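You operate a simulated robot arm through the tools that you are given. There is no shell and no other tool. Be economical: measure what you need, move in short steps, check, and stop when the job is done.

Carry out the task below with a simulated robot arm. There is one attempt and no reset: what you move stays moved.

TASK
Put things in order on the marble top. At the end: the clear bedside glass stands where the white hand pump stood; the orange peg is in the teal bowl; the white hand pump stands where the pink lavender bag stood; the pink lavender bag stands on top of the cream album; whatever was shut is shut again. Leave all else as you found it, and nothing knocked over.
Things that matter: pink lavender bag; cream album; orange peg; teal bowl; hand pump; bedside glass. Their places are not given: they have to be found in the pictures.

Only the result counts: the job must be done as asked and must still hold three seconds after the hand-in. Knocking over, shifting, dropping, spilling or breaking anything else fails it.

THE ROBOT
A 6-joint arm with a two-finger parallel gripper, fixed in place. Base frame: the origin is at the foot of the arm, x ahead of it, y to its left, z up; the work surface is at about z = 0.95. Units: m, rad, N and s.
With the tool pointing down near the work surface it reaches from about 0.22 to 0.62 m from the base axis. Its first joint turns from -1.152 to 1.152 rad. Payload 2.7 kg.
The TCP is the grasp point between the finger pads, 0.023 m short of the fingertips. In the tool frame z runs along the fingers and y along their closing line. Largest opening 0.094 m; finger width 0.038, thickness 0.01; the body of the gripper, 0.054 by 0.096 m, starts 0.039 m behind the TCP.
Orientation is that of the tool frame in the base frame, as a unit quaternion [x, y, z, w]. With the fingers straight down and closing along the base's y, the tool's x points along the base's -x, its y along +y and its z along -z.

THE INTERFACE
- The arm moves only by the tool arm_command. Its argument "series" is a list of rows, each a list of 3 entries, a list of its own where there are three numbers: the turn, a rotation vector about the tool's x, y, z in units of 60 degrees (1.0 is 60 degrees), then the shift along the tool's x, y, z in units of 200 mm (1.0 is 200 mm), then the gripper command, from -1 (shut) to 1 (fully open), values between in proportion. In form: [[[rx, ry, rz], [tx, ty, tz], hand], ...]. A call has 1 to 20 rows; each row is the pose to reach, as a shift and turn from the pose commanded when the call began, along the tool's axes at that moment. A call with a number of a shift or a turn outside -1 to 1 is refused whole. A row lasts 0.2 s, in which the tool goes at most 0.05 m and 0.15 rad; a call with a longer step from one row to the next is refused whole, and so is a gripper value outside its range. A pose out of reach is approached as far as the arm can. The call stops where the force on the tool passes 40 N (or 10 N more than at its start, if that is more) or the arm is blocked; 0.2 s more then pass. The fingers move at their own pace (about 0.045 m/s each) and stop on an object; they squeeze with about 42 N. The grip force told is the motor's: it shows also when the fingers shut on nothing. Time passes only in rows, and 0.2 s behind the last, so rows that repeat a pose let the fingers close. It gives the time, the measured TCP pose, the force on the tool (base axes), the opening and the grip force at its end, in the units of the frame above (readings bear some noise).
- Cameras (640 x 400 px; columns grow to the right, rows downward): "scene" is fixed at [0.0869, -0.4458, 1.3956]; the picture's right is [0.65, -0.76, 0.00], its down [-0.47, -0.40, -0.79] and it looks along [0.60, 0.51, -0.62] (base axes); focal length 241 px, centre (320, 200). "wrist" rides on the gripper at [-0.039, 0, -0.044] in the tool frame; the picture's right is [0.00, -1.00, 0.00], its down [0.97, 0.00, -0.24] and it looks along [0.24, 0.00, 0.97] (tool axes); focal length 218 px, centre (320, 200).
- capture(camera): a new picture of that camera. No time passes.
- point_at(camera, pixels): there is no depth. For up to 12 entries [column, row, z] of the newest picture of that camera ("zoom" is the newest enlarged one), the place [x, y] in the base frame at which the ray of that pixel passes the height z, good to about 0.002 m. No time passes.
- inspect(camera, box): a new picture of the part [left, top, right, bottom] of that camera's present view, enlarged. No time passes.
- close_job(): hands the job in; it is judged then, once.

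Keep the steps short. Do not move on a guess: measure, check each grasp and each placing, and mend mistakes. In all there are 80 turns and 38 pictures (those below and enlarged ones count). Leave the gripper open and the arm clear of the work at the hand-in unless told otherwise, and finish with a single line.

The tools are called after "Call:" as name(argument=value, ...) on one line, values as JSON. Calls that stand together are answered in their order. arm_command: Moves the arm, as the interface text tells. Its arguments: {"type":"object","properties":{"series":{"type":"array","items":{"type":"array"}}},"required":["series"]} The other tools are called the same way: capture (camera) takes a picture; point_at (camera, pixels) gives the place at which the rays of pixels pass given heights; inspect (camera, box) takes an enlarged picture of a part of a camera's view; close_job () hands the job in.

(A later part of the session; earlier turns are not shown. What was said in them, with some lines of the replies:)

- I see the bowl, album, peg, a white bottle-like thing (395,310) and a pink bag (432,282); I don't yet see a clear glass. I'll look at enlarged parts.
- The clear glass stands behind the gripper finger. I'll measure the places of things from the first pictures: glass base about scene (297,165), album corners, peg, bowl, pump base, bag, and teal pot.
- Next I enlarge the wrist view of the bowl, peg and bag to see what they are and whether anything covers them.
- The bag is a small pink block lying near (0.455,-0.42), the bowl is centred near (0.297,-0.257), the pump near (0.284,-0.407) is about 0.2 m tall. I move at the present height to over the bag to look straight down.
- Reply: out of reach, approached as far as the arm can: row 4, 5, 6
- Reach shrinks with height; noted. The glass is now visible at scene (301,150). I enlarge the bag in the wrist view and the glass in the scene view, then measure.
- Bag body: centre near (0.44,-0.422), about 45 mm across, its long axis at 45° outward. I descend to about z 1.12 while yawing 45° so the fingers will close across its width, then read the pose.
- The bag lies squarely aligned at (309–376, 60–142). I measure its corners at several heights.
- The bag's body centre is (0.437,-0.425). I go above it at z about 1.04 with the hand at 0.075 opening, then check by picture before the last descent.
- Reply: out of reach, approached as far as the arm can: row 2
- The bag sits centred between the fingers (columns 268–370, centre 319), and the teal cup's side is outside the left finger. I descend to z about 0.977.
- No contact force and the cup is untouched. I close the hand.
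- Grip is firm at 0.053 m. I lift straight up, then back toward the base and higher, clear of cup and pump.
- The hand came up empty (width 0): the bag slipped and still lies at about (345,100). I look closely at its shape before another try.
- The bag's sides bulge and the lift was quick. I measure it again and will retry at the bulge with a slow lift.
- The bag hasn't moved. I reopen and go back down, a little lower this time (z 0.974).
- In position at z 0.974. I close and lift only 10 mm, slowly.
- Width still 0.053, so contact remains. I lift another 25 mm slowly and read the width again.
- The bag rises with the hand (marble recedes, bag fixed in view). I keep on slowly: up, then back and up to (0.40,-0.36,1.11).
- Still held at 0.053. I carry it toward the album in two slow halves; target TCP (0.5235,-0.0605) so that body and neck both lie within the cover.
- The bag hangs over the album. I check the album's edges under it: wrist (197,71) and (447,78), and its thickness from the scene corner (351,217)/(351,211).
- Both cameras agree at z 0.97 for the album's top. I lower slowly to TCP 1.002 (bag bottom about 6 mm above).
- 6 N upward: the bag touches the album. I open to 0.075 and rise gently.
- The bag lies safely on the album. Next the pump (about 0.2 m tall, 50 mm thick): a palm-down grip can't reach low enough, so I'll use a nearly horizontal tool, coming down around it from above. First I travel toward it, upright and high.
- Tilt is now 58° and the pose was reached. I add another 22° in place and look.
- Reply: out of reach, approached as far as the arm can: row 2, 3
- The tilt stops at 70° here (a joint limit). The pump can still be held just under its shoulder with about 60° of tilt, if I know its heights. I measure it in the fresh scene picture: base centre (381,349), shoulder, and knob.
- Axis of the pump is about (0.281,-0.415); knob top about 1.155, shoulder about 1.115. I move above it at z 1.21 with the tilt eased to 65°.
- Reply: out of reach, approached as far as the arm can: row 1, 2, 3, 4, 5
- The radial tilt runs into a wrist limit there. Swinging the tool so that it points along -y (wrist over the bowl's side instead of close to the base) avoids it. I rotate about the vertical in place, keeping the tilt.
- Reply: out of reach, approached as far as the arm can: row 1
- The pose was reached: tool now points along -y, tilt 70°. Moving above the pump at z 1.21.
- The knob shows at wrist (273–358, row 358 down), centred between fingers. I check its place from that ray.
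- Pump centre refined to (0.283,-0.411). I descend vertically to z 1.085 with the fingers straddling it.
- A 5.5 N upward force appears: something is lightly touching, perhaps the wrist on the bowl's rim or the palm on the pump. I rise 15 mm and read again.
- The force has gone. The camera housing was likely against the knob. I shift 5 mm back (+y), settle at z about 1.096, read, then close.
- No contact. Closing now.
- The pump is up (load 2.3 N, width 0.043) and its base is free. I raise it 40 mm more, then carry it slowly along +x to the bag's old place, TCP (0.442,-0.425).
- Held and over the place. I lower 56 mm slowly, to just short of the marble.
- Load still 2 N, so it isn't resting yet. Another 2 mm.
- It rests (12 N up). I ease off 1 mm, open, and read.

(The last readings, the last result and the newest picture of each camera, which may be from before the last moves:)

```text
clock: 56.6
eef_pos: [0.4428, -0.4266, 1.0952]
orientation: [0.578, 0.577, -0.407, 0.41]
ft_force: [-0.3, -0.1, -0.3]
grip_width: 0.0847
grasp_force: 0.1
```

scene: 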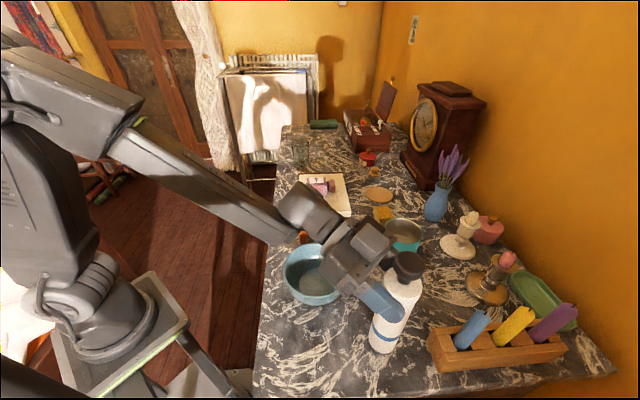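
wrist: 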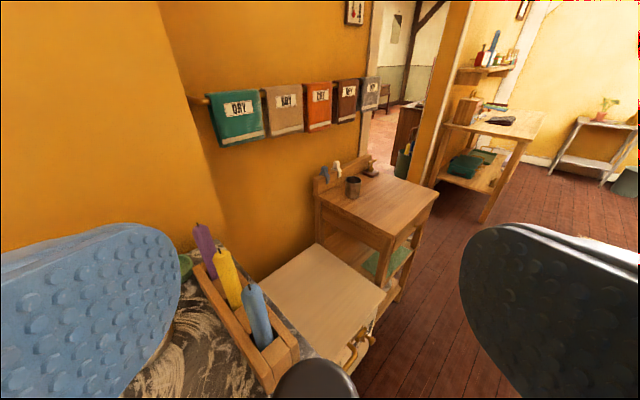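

Released cleanly, no force. I rise straight up 105 mm.

Call:
arm_command(series=[[[0, 0, 0], [-0.05, 0, -0.018], 0.8], [[0, 0, 0], [-0.12, 0, -0.043], 0.8], [[0, 0, 0], [-0.22, 0, -0.078], 0.8], [[0, 0, 0], [-0.32, 0, -0.114], 0.8], [[0, 0, 0], [-0.42, 0, -0.15], 0.8], [[0, 0, 0], [-0.5, 0, -0.178], 0.8], [[0, 0, 0], [-0.5, 0, -0.178], 0.8]])

Call:
inspect(camera="scene", box=[264, 130, 520, 360])

```text
clock: 58.2
eef_pos: [0.4409, -0.4273, 1.2002]
orientation: [0.579, 0.576, -0.407, 0.409]
ft_force: [-0.6, 0.2, -0.2]
grip_width: 0.0846
grasp_force: 0.1
```

```text
1.74 times, centred on (392, 245) of scene
```

zoom: 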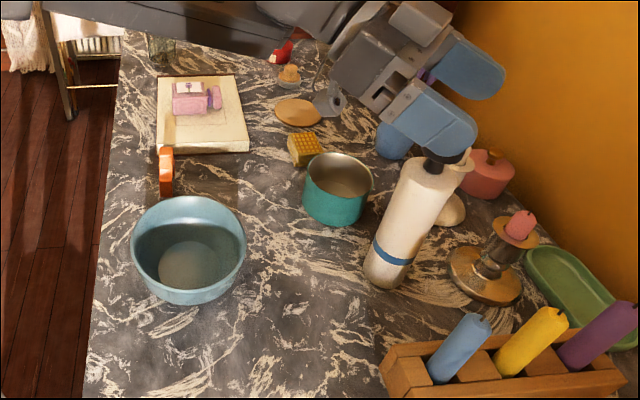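

The pump stands upright in the bag's old place. Next is the glass: from the rim and base pixels its centre is about (0.634,0.111), height about 0.086, rim about 64 mm. I withdraw along +y while bringing the tool back toward vertical.

Call:
arm_command(series=[[[0, 0, 0], [0.047, -0.03, -0.133], 1], [[0, 0.1, 0], [0.095, -0.06, -0.267], 1], [[0, 0.22, 0], [0.142, -0.1, -0.4], 1], [[0, 0.35, 0], [0.19, -0.14, -0.533], 1], [[0, 0.48, 0], [0.237, -0.17, -0.667], 1], [[0, 0.61, 0], [0.285, -0.2, -0.8], 1], [[0, 0.74, 0], [0.285, -0.2, -0.8], 1], [[0, 0.87, 0], [0.285, -0.2, -0.8], 1], [[0, 0.97, 0], [0.285, -0.2, -0.8], 1], [[0, 0.97, 0], [0.285, -0.2, -0.8], 1]])

```text
clock: 60.4
eef_pos: [0.401, -0.257, 1.2002]
orientation: [0.704, 0.702, -0.074, 0.076]
ft_force: [-0.6, -0.9, 0.7]
grip_width: 0.094
grasp_force: 0.1
```

Tilt is down to 12°. I finish to vertical, then start the yaw back while moving toward the glass side.

Call:
arm_command(series=[[[0, 0.1, 0], [0, 0, 0], 1], [[0, 0.203, 0], [0, 0, 0], 1], [[0, 0.203, 0], [0, 0, 0], 1]])

Call:
arm_command(series=[[[0, 0, -0.12], [0.12, 0.02, 0], 1], [[0, 0, -0.24], [0.24, 0.04, 0], 1], [[0, 0, -0.36], [0.36, 0.06, 0], 1], [[0, 0, -0.48], [0.48, 0.08, 0], 1], [[0, 0, -0.6], [0.6, 0.1, 0], 1], [[0, 0, -0.72], [0.72, 0.15, 0], 1], [[0, 0, -0.84], [0.84, 0.2, 0], 1], [[0, 0, -0.96], [0.96, 0.25, 0], 1], [[0, 0, -0.96], [0.96, 0.25, 0], 1]])

```text
clock: 61.2
eef_pos: [0.4025, -0.2566, 1.1981]
orientation: [0.708, 0.706, 0.001, 0.001]
ft_force: [0.3, 0.3, -0.1]
grip_width: 0.0941
grasp_force: 0.0
```

```text
clock: 63.2
eef_pos: [0.4523, -0.064, 1.199]
orientation: [0.279, 0.96, -0.001, 0.003]
ft_force: [-0.2, -0.3, 0.5]
grip_width: 0.0941
grasp_force: 0.1
```

Yaw is 32°; I turn the remaining 42° and go to about (0.50,0.085,1.18) to look down at the glass.

Call:
arm_command(series=[[[0, 0, -0.12], [0.033, 0.126, 0.02], 1], [[0, 0, -0.24], [0.066, 0.252, 0.04], 1], [[0, 0, -0.36], [0.1, 0.378, 0.06], 1], [[0, 0, -0.48], [0.133, 0.504, 0.08], 1], [[0, 0, -0.6], [0.166, 0.63, 0.1], 1], [[0, 0, -0.707], [0.197, 0.757, 0.1], 1], [[0, 0, -0.707], [0.197, 0.757, 0.1], 1]])

Call:
capture(camera="wrist")

```text
clock: 64.8
eef_pos: [0.5019, 0.0858, 1.1807]
orientation: [-0.087, 0.996, -0.001, 0.002]
ft_force: [-0.6, 0.1, 0.8]
grip_width: 0.094
grasp_force: 0.1
```

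```text
4 pictures are left
```

wrist: 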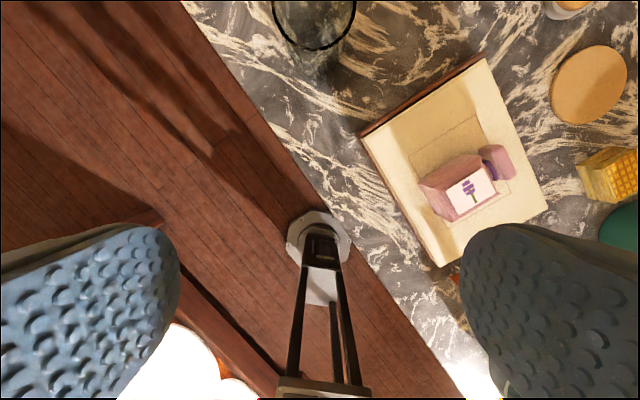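

The glass rim shows at the top: edges (270,10)–(356,10), near point (313,50). I cast rays at the rim's likely heights, and the base's near edge at about row 82.

Call:
point_at(camera="wrist", pixels=[[313, 50, 1.036], [313, 50, 1.045], [313, 82, 0.95], [270, 10, 1.036], [356, 10, 1.036], [313, 50, 0.95], [270, 10, 0.95], [356, 10, 0.95]])

```text
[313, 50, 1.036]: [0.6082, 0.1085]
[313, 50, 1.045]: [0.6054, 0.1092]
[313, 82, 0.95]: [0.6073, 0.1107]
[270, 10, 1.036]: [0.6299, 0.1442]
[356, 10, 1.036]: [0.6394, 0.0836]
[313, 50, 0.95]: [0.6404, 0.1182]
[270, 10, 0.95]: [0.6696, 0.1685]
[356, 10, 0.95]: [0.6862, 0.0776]
```

Rim centre (0.637,0.112), agreeing with the scene view. I move above it with a 28° outward tilt (for reach), fingers open, TCP at z 1.08.

Call:
arm_command(series=[[[0, -0.12, 0], [-0.02, 0, 0.08], 1], [[0, -0.24, 0], [-0.12, 0.002, 0.16], 1], [[0, -0.36, 0], [-0.25, 0.004, 0.25], 1], [[0, -0.467, 0], [-0.38, 0.006, 0.34], 1], [[0, -0.467, 0], [-0.51, 0.009, 0.43], 1], [[0, -0.467, 0], [-0.62, 0.012, 0.5], 1], [[0, -0.467, 0], [-0.672, 0.012, 0.503], 1], [[0, -0.467, 0], [-0.672, 0.012, 0.503], 1]])

```text
clock: 66.6
eef_pos: [0.6338, 0.1115, 1.0798]
orientation: [-0.084, 0.966, 0.02, 0.243]
ft_force: [-0.1, -0.1, -0.2]
grip_width: 0.0941
grasp_force: 0.0
```

Reached. I descend 67 mm straight down around the glass.

Call:
arm_command(series=[[[0, 0, 0], [0.04, 0, 0.075], 1], [[0, 0, 0], [0.08, 0, 0.15], 1], [[0, 0, 0], [0.12, 0, 0.225], 1], [[0, 0, 0], [0.157, 0, 0.296], 1], [[0, 0, 0], [0.157, 0, 0.296], 1]])

Call:
capture(camera="wrist")

```text
clock: 67.8
eef_pos: [0.6332, 0.1097, 1.0124]
orientation: [-0.084, 0.966, 0.019, 0.243]
ft_force: [-0.2, 1.5, 0.0]
grip_width: 0.0939
grasp_force: 0.0
```

```text
3 pictures are left
```

wrist: 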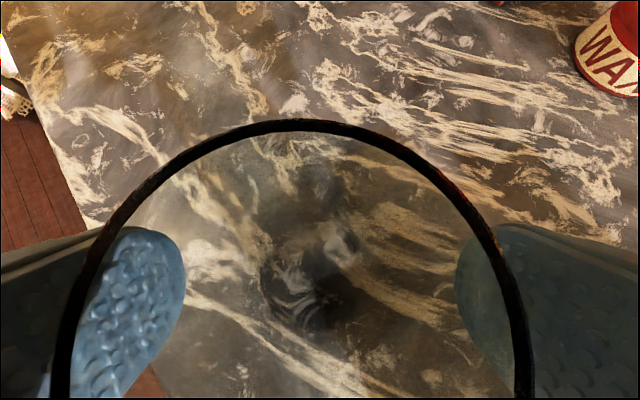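

The rim lies between the fingers, offset about 4 mm to the left. I shift 4 mm along the tool's +y, then close and read.

Call:
arm_command(series=[[[0, 0, 0], [0, 0.02, 0], 1], [[0, 0, 0], [0, 0.02, 0], 1], [[0, 0, 0], [0, 0.02, 0], -1], [[0, 0, 0], [0, 0.02, 0], -1], [[0, 0, 0], [0, 0.02, 0], -1], [[0, 0, 0], [0, 0.02, 0], -1], [[0, 0, 0], [0, 0.02, 0], -1]])

Call:
arm_command(series=[[[0, 0, 0], [-0.012, 0, -0.022], -1], [[0, 0, 0], [-0.024, 0, -0.044], -1], [[0, 0, 0], [-0.036, 0, -0.066], -1], [[0, 0, 0], [-0.047, 0, -0.088], -1], [[0, 0, 0], [-0.047, 0, -0.088], -1]])

```text
clock: 69.4
eef_pos: [0.6326, 0.1137, 1.0135]
orientation: [-0.084, 0.966, 0.019, 0.243]
ft_force: [1.1, -0.3, -0.9]
grip_width: 0.0597
grasp_force: 41.9
```

```text
clock: 70.6
eef_pos: [0.6331, 0.1141, 1.0315]
orientation: [-0.084, 0.966, 0.019, 0.242]
ft_force: [0.4, 1.1, -1.7]
grip_width: 0.0599
grasp_force: 41.9
```

The glass is held (width 0.060). I lift it further, then draw it back toward the base slowly, keeping it level.

Call:
arm_command(series=[[[0, 0, 0], [-0.01, 0, -0.02], -1], [[0, 0, 0], [-0.028, 0, -0.053], -1], [[0, 0, 0], [-0.046, 0, -0.088], -1], [[0, 0, 0], [-0.062, 0, -0.117], -1], [[0, 0, 0], [-0.07, 0, -0.1325], -1], [[0, 0, 0], [-0.058, 0, -0.152], -1], [[0, 0, 0], [-0.033, 0, -0.192], -1], [[0, 0, 0], [0, 0, -0.245], -1], [[0, 0, 0], [0.037, 0, -0.305], -1], [[0, 0, 0], [0.074, 0, -0.365], -1], [[0, 0, 0], [0.111, 0, -0.424], -1], [[0, 0, 0], [0.148, 0, -0.484], -1], [[0, 0, 0], [0.185, 0, -0.544], -1], [[0, 0, 0], [0.223, 0, -0.604], -1], [[0, 0, 0], [0.26, 0, -0.663], -1], [[0, 0, 0], [0.293, 0, -0.716], -1], [[0, 0, 0], [0.321, 0, -0.763], -1], [[0, 0, 0], [0.342, 0, -0.796], -1], [[0, 0, 0], [0.342, 0, -0.796], -1]])

```text
clock: 74.6
eef_pos: [0.4977, 0.0909, 1.1398]
orientation: [-0.086, 0.966, 0.021, 0.243]
ft_force: [-0.2, 0.1, -2.5]
grip_width: 0.0599
grasp_force: 41.8
```

Level and held. I carry it in three slow parts toward the pump's old place, turning the yaw along the way (first part: 27.5° and 0.18 m).

Call:
arm_command(series=[[[0.004, 0, 0.008], [0.009, -0.015, -0.005], -1], [[0.013, 0, 0.024], [0.027, -0.045, -0.014], -1], [[0.026, 0, 0.049], [0.053, -0.09, -0.028], -1], [[0.041, 0, 0.077], [0.084, -0.143, -0.045], -1], [[0.056, 0, 0.105], [0.115, -0.196, -0.061], -1], [[0.071, 0, 0.134], [0.146, -0.249, -0.078], -1], [[0.086, 0, 0.162], [0.177, -0.302, -0.094], -1], [[0.101, 0, 0.19], [0.208, -0.354, -0.11], -1], [[0.116, 0, 0.219], [0.239, -0.407, -0.127], -1], [[0.131, 0, 0.247], [0.27, -0.46, -0.143], -1], [[0.146, 0, 0.275], [0.301, -0.513, -0.16], -1], [[0.161, 0, 0.304], [0.332, -0.566, -0.176], -1], [[0.176, 0, 0.332], [0.363, -0.618, -0.193], -1], [[0.189, 0, 0.356], [0.389, -0.664, -0.207], -1], [[0.2, 0, 0.377], [0.412, -0.701, -0.219], -1], [[0.209, 0, 0.393], [0.429, -0.731, -0.228], -1], [[0.215, 0, 0.405], [0.4425, -0.754, -0.235], -1], [[0.215, 0, 0.405], [0.4425, -0.754, -0.235], -1]])

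```text
clock: 78.4
eef_pos: [0.4256, -0.0761, 1.1393]
orientation: [0.148, 0.958, -0.037, 0.242]
ft_force: [0.0, 0.5, -0.7]
grip_width: 0.0598
grasp_force: 42.2
```

Good: level, yaw 18°, held. Second part.

Call:
arm_command(series=[[[0.004, 0, 0.008], [0.002, -0.018, -0.001], -1], [[0.013, 0, 0.024], [0.005, -0.054, -0.003], -1], [[0.026, 0, 0.049], [0.01, -0.108, -0.005], -1], [[0.041, 0, 0.077], [0.016, -0.171, -0.009], -1], [[0.056, 0, 0.105], [0.022, -0.234, -0.012], -1], [[0.071, 0, 0.134], [0.028, -0.297, -0.015], -1], [[0.086, 0, 0.162], [0.034, -0.36, -0.018], -1], [[0.101, 0, 0.19], [0.04, -0.423, -0.021], -1], [[0.116, 0, 0.219], [0.046, -0.487, -0.024], -1], [[0.131, 0, 0.247], [0.052, -0.55, -0.027], -1], [[0.146, 0, 0.275], [0.058, -0.613, -0.031], -1], [[0.161, 0, 0.304], [0.064, -0.676, -0.034], -1], [[0.176, 0, 0.332], [0.07, -0.739, -0.037], -1], [[0.189, 0, 0.356], [0.075, -0.793, -0.04], -1], [[0.2, 0, 0.377], [0.079, -0.838, -0.042], -1], [[0.209, 0, 0.393], [0.082, -0.874, -0.044], -1], [[0.215, 0, 0.405], [0.085, -0.901, -0.045], -1], [[0.215, 0, 0.405], [0.085, -0.901, -0.045], -1]])

```text
clock: 82.2
eef_pos: [0.3529, -0.241, 1.1401]
orientation: [0.373, 0.895, -0.093, 0.226]
ft_force: [0.2, -0.8, -2.3]
grip_width: 0.0598
grasp_force: 41.9
```

Yaw is 45°. Third part, pure shift to (0.280,-0.408) at z 1.14.

Call:
arm_command(series=[[[0, 0, 0], [-0.006, -0.017, 0.003], -1], [[0, 0, 0], [-0.018, -0.051, 0.009], -1], [[0, 0, 0], [-0.036, -0.102, 0.019], -1], [[0, 0, 0], [-0.056, -0.161, 0.03], -1], [[0, 0, 0], [-0.077, -0.22, 0.041], -1], [[0, 0, 0], [-0.098, -0.28, 0.052], -1], [[0, 0, 0], [-0.118, -0.339, 0.063], -1], [[0, 0, 0], [-0.139, -0.398, 0.074], -1], [[0, 0, 0], [-0.16, -0.457, 0.085], -1], [[0, 0, 0], [-0.181, -0.517, 0.096], -1], [[0, 0, 0], [-0.201, -0.576, 0.107], -1], [[0, 0, 0], [-0.222, -0.635, 0.118], -1], [[0, 0, 0], [-0.243, -0.695, 0.129], -1], [[0, 0, 0], [-0.26, -0.745, 0.138], -1], [[0, 0, 0], [-0.275, -0.788, 0.146], -1], [[0, 0, 0], [-0.287, -0.822, 0.152], -1], [[0, 0, 0], [-0.296, -0.847, 0.157], -1], [[0, 0, 0], [-0.296, -0.847, 0.157], -1]])

```text
clock: 86.0
eef_pos: [0.2808, -0.407, 1.1413]
orientation: [0.372, 0.896, -0.093, 0.225]
ft_force: [0.7, 1.3, -1.2]
grip_width: 0.0599
grasp_force: 41.8
```

In place above. I lower 124 mm slowly to just above the marble.

Call:
arm_command(series=[[[0, 0, 0], [0.006, 0, 0.011], -1], [[0, 0, 0], [0.018, 0, 0.033], -1], [[0, 0, 0], [0.035, 0, 0.066], -1], [[0, 0, 0], [0.056, 0, 0.105], -1], [[0, 0, 0], [0.076, 0, 0.144], -1], [[0, 0, 0], [0.097, 0, 0.182], -1], [[0, 0, 0], [0.117, 0, 0.221], -1], [[0, 0, 0], [0.138, 0, 0.259], -1], [[0, 0, 0], [0.158, 0, 0.298], -1], [[0, 0, 0], [0.179, 0, 0.337], -1], [[0, 0, 0], [0.199, 0, 0.375], -1], [[0, 0, 0], [0.22, 0, 0.414], -1], [[0, 0, 0], [0.24, 0, 0.453], -1], [[0, 0, 0], [0.258, 0, 0.486], -1], [[0, 0, 0], [0.272, 0, 0.513], -1], [[0, 0, 0], [0.284, 0, 0.535], -1], [[0, 0, 0], [0.291, 0, 0.548], -1], [[0, 0, 0], [0.291, 0, 0.548], -1]])

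Call:
arm_command(series=[[[0, 0, 0], [0.0023, 0, 0.0044], -1], [[0, 0, 0], [0.0047, 0, 0.0088], -1], [[0, 0, 0], [0.0047, 0, 0.0088], -1]])

```text
clock: 89.8
eef_pos: [0.2809, -0.4071, 1.0155]
orientation: [0.372, 0.896, -0.093, 0.225]
ft_force: [-0.5, 0.0, -1.4]
grip_width: 0.0595
grasp_force: 41.9
```

```text
clock: 90.6
eef_pos: [0.2799, -0.4087, 1.0143]
orientation: [0.372, 0.896, -0.093, 0.226]
ft_force: [0.5, -0.4, -2.6]
grip_width: 0.0597
grasp_force: 42.1
```

Not resting yet. Another 2 mm.

Call:
arm_command(series=[[[0, 0, 0], [0.0023, 0, 0.0044], -1], [[0, 0, 0], [0.0047, 0, 0.0088], -1], [[0, 0, 0], [0.0047, 0, 0.0088], -1]])

```text
clock: 91.4
eef_pos: [0.2799, -0.4076, 1.0134]
orientation: [0.372, 0.895, -0.093, 0.227]
ft_force: [-1.6, 1.4, 5.1]
grip_width: 0.0596
grasp_force: 42.3
```

It rests (5 N up). I open and then rise straight up.

Call:
arm_command(series=[[[0, 0, 0], [0, 0, 0], -0.1], [[0, 0, 0], [0, 0, 0], 0.4], [[0, 0, 0], [0, 0, 0], 1], [[0, 0, 0], [0, 0, 0], 1], [[0, 0, 0], [-0.025, 0, -0.044], 1], [[0, 0, 0], [-0.07, 0, -0.132], 1], [[0, 0, 0], [-0.14, 0, -0.265], 1], [[0, 0, 0], [-0.235, 0, -0.44], 1], [[0, 0, 0], [-0.33, 0, -0.62], 1], [[0, 0, 0], [-0.375, 0, -0.706], 1], [[0, 0, 0], [-0.375, 0, -0.706], 1]])

```text
clock: 93.8
eef_pos: [0.2797, -0.408, 1.1728]
orientation: [0.372, 0.895, -0.093, 0.227]
ft_force: [-0.6, -0.3, 0.1]
grip_width: 0.0941
grasp_force: 0.0
```

Glass released. Next the peg: I go vertical and move to over it to see it from above.

Call:
arm_command(series=[[[0, 0, 0], [-0.02, 0, -0.04], 1], [[0, 0.1, 0], [0.01, 0.12, -0.07], 1], [[0, 0.22, 0], [0.04, 0.25, -0.1], 1], [[0, 0.34, 0], [0.07, 0.38, -0.13], 1], [[0, 0.467, 0], [0.1, 0.51, -0.16], 1], [[0, 0.467, 0], [0.13, 0.63, -0.182], 1], [[0, 0.467, 0], [0.13, 0.63, -0.182], 1]])

Call:
arm_command(series=[[[0, 0, 0], [0.06, 0.16, 0], 1], [[0, 0, 0], [0.11, 0.32, 0], 1], [[0, 0, 0], [0.17, 0.48, 0], 1], [[0, 0, 0], [0.22, 0.635, 0], 1], [[0, 0, 0], [0.22, 0.635, 0], 1]])

Call:
capture(camera="wrist")

```text
clock: 95.4
eef_pos: [0.341, -0.2875, 1.1927]
orientation: [0.383, 0.924, 0.001, 0.003]
ft_force: [-0.2, 0.1, 0.0]
grip_width: 0.094
grasp_force: 0.0
```

```text
clock: 96.6
eef_pos: [0.4, -0.1683, 1.1921]
orientation: [0.384, 0.923, 0.0, 0.002]
ft_force: [-0.8, -0.4, 0.2]
grip_width: 0.0938
grasp_force: 0.0
```

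```text
2 pictures are left
```

wrist: 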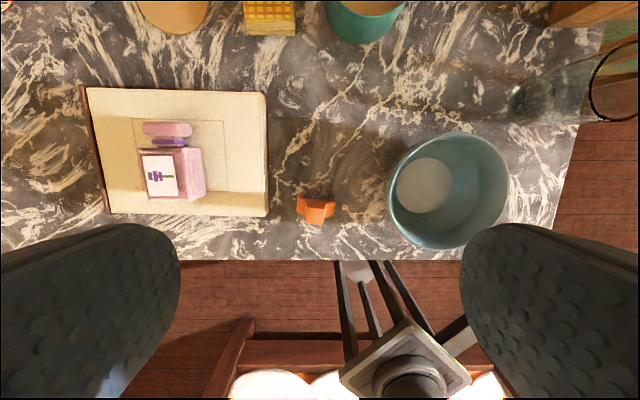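

The peg is at (297–335, 193–224), the bowl's rim at (388–509, 132–250), and the glass stands at right. I use one enlargement to see the peg's shape.

Call:
inspect(camera="wrist", box=[284, 180, 348, 236])

Call:
point_at(camera="wrist", pixels=[[388, 190, 1.01], [509, 190, 1.01], [448, 132, 1.01], [448, 250, 1.01], [297, 210, 0.96], [335, 210, 0.96], [316, 195, 0.95], [316, 222, 0.98], [268, 93, 0.97], [268, 216, 0.97], [520, 110, 0.95], [178, 172, 1.01]])

```text
7.14 times, centred on (316, 208) of wrist
```

zoom: 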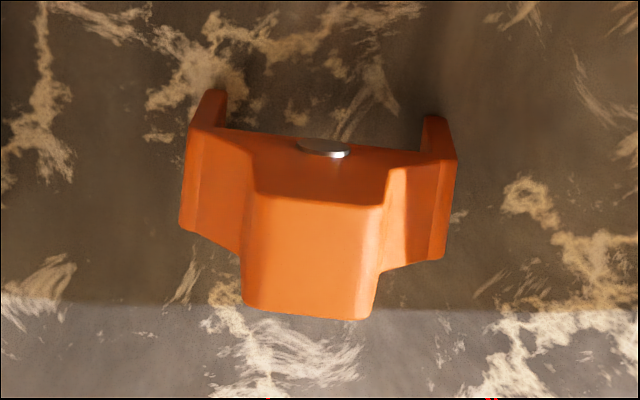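

```text
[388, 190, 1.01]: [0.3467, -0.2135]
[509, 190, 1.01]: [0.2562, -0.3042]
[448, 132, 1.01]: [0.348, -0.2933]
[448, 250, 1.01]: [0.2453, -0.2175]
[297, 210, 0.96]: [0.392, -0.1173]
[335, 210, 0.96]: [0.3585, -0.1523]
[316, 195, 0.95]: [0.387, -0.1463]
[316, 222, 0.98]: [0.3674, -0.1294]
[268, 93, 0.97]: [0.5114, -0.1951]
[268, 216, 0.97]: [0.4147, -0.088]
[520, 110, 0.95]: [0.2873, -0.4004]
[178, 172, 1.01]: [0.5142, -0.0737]
```

The peg stands upright at about (0.380,-0.145), its top near z 1.018 (both views agree), about 44 mm across the present closing line; the album edge is 64 mm away along that line. With opening 0.07 the fingers pass between. I go above it at z 1.05.

Call:
arm_command(series=[[[0, 0, 0], [0.07, 0.01, 0.15], 0.5], [[0, 0, 0], [0.15, 0.02, 0.3], 0.5], [[0, 0, 0], [0.15, 0.02, 0.45], 0.5], [[0, 0, 0], [0.15, 0.02, 0.6], 0.5], [[0, 0, 0], [0.15, 0.02, 0.71], 0.5], [[0, 0, 0], [0.15, 0.02, 0.71], 0.5]])

Call:
arm_command(series=[[[0, 0, 0], [0, 0, 0.08], 0.5], [[0, 0, 0], [0, 0, 0.16], 0.5], [[0, 0, 0], [0, 0, 0.24], 0.5], [[0, 0, 0], [0, 0, 0.3], 0.5], [[0, 0, 0], [0, 0, 0.3], 0.5]])

```text
clock: 98.0
eef_pos: [0.3835, -0.1436, 1.0499]
orientation: [0.383, 0.924, -0.001, 0.003]
ft_force: [0.2, -0.2, 1.0]
grip_width: 0.0703
grasp_force: 0.1
```

```text
clock: 99.2
eef_pos: [0.3823, -0.1455, 0.9908]
orientation: [0.384, 0.923, 0.001, 0.002]
ft_force: [0.3, 0.1, 0.5]
grip_width: 0.0705
grasp_force: 0.1
```

No contact on the way down. I close on the peg and lift 15 mm slowly.

Call:
arm_command(series=[[[0, 0, 0], [0, 0, 0], -1], [[0, 0, 0], [0, 0, 0], -1], [[0, 0, 0], [0, 0, 0], -1], [[0, 0, 0], [0, 0, 0], -1], [[0, 0, 0], [0, 0, 0], -1]])

Call:
arm_command(series=[[[0, 0, 0], [0, 0, -0.015], -1], [[0, 0, 0], [0, 0, -0.035], -1], [[0, 0, 0], [0, 0, -0.055], -1], [[0, 0, 0], [0, 0, -0.075], -1], [[0, 0, 0], [0, 0, -0.075], -1]])

```text
clock: 100.4
eef_pos: [0.383, -0.1471, 0.9899]
orientation: [0.383, 0.924, 0.0, 0.001]
ft_force: [0.6, 0.1, 0.1]
grip_width: 0.0462
grasp_force: 41.5
```

```text
clock: 101.6
eef_pos: [0.383, -0.1474, 1.0059]
orientation: [0.384, 0.923, 0.0, 0.003]
ft_force: [-0.4, -0.4, 0.2]
grip_width: 0.0457
grasp_force: 41.9
```

Peg held (0.046). I raise it to z 1.11, then carry it over the bowl's centre (0.301,-0.259).

Call:
arm_command(series=[[[0, 0, 0], [0, 0, -0.02], -1], [[0, 0, 0], [0, 0, -0.06], -1], [[0, 0, 0], [0, 0, -0.11], -1], [[0, 0, 0], [0, 0, -0.16], -1], [[0, 0, 0], [0, 0, -0.21], -1], [[0, 0, 0], [0, 0, -0.26], -1], [[0, 0, 0], [0, 0, -0.31], -1], [[0, 0, 0], [0, 0, -0.36], -1], [[0, 0, 0], [0, 0, -0.41], -1], [[0, 0, 0], [0, 0, -0.46], -1], [[0, 0, 0], [0, 0, -0.5], -1], [[0, 0, 0], [0, 0, -0.52], -1]])

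Call:
arm_command(series=[[[0, 0, 0], [-0.003, -0.02, 0], -1], [[0, 0, 0], [-0.01, -0.06, 0], -1], [[0, 0, 0], [-0.019, -0.12, 0], -1], [[0, 0, 0], [-0.028, -0.18, 0], -1], [[0, 0, 0], [-0.038, -0.24, 0], -1], [[0, 0, 0], [-0.047, -0.3, 0], -1], [[0, 0, 0], [-0.056, -0.36, 0], -1], [[0, 0, 0], [-0.066, -0.42, 0], -1], [[0, 0, 0], [-0.075, -0.48, 0], -1], [[0, 0, 0], [-0.084, -0.54, 0], -1], [[0, 0, 0], [-0.093, -0.6, 0], -1], [[0, 0, 0], [-0.102, -0.65, 0], -1], [[0, 0, 0], [-0.107, -0.684, 0], -1], [[0, 0, 0], [-0.107, -0.684, 0], -1]])

```text
clock: 104.2
eef_pos: [0.3821, -0.1459, 1.1095]
orientation: [0.384, 0.923, 0.001, 0.002]
ft_force: [0.0, -0.6, 0.2]
grip_width: 0.0457
grasp_force: 41.6
```

```text
clock: 107.2
eef_pos: [0.3014, -0.2556, 1.1095]
orientation: [0.383, 0.924, 0.0, 0.001]
ft_force: [0.5, -0.3, -0.5]
grip_width: 0.0453
grasp_force: 42.0
```

Over the bowl. I lower slowly to TCP 1.008.

Call:
arm_command(series=[[[0, 0, 0], [-0.01, -0.01, 0.02], -1], [[0, 0, 0], [-0.01, -0.01, 0.06], -1], [[0, 0, 0], [-0.01, -0.01, 0.1], -1], [[0, 0, 0], [-0.01, -0.01, 0.145], -1], [[0, 0, 0], [-0.01, -0.01, 0.19], -1], [[0, 0, 0], [-0.01, -0.01, 0.235], -1], [[0, 0, 0], [-0.01, -0.01, 0.28], -1], [[0, 0, 0], [-0.01, -0.01, 0.325], -1], [[0, 0, 0], [-0.01, -0.01, 0.37], -1], [[0, 0, 0], [-0.01, -0.01, 0.41], -1], [[0, 0, 0], [-0.01, -0.01, 0.45], -1], [[0, 0, 0], [-0.01, -0.01, 0.485], -1], [[0, 0, 0], [-0.01, -0.01, 0.505], -1], [[0, 0, 0], [-0.01, -0.01, 0.505], -1]])

Call:
arm_command(series=[[[0, 0, 0], [0, 0, 0.01], -1], [[0, 0, 0], [0, 0, 0.02], -1], [[0, 0, 0], [0, 0, 0.02], -1]])

```text
clock: 110.2
eef_pos: [0.3015, -0.2597, 1.0085]
orientation: [0.383, 0.924, 0.0, 0.002]
ft_force: [-0.3, -0.5, 0.2]
grip_width: 0.0453
grasp_force: 41.9
```

```text
clock: 111.0
eef_pos: [0.3005, -0.2603, 1.0054]
orientation: [0.383, 0.924, 0.001, 0.002]
ft_force: [0.6, 1.0, 0.5]
grip_width: 0.0449
grasp_force: 41.9
```

No contact yet; 3 mm more, then 3 mm more.

Call:
arm_command(series=[[[0, 0, 0], [0, 0, 0.008], -1], [[0, 0, 0], [0, 0, 0.016], -1], [[0, 0, 0], [0, 0, 0.016], -1]])

Call:
arm_command(series=[[[0, 0, 0], [0, 0, 0.007], -1], [[0, 0, 0], [0, 0, 0.014], -1], [[0, 0, 0], [0, 0, 0.014], -1]])

```text
clock: 111.8
eef_pos: [0.3003, -0.2603, 1.0004]
orientation: [0.384, 0.923, 0.0, 0.002]
ft_force: [0.0, -0.1, -0.4]
grip_width: 0.0448
grasp_force: 41.9
```

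```text
clock: 112.6
eef_pos: [0.3005, -0.2602, 0.999]
orientation: [0.383, 0.924, 0.0, 0.002]
ft_force: [-0.5, -0.2, 0.5]
grip_width: 0.0448
grasp_force: 42.0
```

The peg's foot is within a few mm of the bowl floor. One more 2 mm, then open modestly (0.062) and read.

Call:
arm_command(series=[[[0, 0, 0], [0, 0, 0.006], -1], [[0, 0, 0], [0, 0, 0.012], -1], [[0, 0, 0], [0, 0, 0.012], -1]])

Call:
arm_command(series=[[[0, 0, 0], [0, 0, 0], 0.1], [[0, 0, 0], [0, 0, 0], 0.3], [[0, 0, 0], [0, 0, 0], 0.3], [[0, 0, 0], [0, 0, -0.03], 0.3], [[0, 0, 0], [0, 0, -0.1], 0.3], [[0, 0, 0], [0, 0, -0.2], 0.3], [[0, 0, 0], [0, 0, -0.35], 0.3], [[0, 0, 0], [0, 0, -0.55], 0.3], [[0, 0, 0], [0, 0, -0.75], 0.5], [[0, 0, 0], [0, 0, -0.95], 1], [[0, 0, 0], [0, 0, -0.95], 1]])

```text
clock: 113.5
eef_pos: [0.3008, -0.2615, 0.9982]
orientation: [0.384, 0.923, -0.001, 0.004]
ft_force: [-1.2, 1.3, 5.7]
grip_width: 0.0447
grasp_force: 42.5
stopped in row 3: the force on the tool passed its limit (the readings are from after the stop); the commanded pose is now the measured one
```

```text
clock: 115.9
eef_pos: [0.2985, -0.2595, 1.1874]
orientation: [0.383, 0.924, 0.0, 0.002]
ft_force: [-0.2, -0.3, -0.1]
grip_width: 0.0942
grasp_force: 0.0
```

Peg released, no load. I move the hand aside (+y 0.2 m) so the scene camera sees everything, and take the check picture.

Call:
arm_command(series=[[[0, 0, 0], [0.14, 0.14, 0], 1], [[0, 0, 0], [0.28, 0.28, -0.05], 1], [[0, 0, 0], [0.42, 0.42, -0.1], 1], [[0, 0, 0], [0.56, 0.56, -0.15], 1], [[0, 0, 0], [0.7, 0.7, -0.2], 1], [[0, 0, 0], [0.7, 0.7, -0.2], 1]])

Call:
inspect(camera="scene", box=[256, 120, 576, 380])

```text
clock: 117.3
eef_pos: [0.3, -0.0622, 1.2264]
orientation: [0.384, 0.923, -0.001, 0.003]
ft_force: [0.3, 0.2, 0.4]
grip_width: 0.0941
grasp_force: 0.0
```

```text
1.54 times, centred on (416, 250) of scene
```

zoom: 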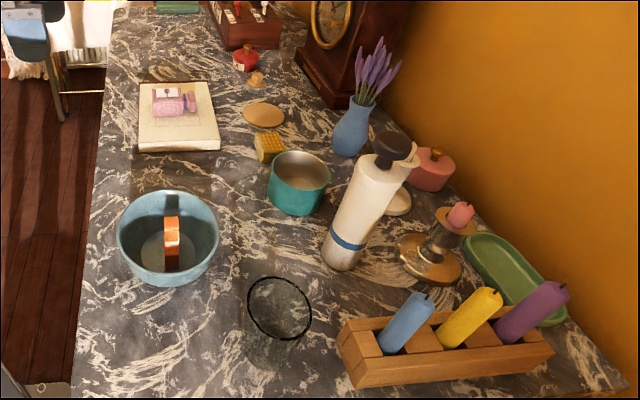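

Everything stands as asked: the bag on the album, the pump at the bag's place, the glass at the pump's place and the peg upright in the bowl. I check positions by rays: glass rim centre, pump base, bowl rim.

Call:
point_at(camera="zoom", pixels=[[280, 307, 1.036], [340, 260, 0.95], [345, 255, 0.95], [118, 240, 1.01], [218, 240, 1.01], [396, 145, 1.155]])

```text
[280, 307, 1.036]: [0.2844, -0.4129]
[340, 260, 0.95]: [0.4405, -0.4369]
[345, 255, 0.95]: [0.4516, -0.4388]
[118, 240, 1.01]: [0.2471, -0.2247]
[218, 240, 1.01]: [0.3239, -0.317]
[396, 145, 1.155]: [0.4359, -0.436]
```

The glass is at (0.284,-0.413), against the pump's old (0.283,-0.412). The pump is at about (0.440,-0.436), on the bag's old place. The gripper is open and clear, so I hand in.

Call:
close_job()

```text
The job is handed in.
```

The job is handed in: the glass is where the pump stood, the peg is in the teal bowl, the pump is where the lavender bag stood, the bag (lying flat, as I found it) is on the cream album, and nothing was knocked over or needed shutting.
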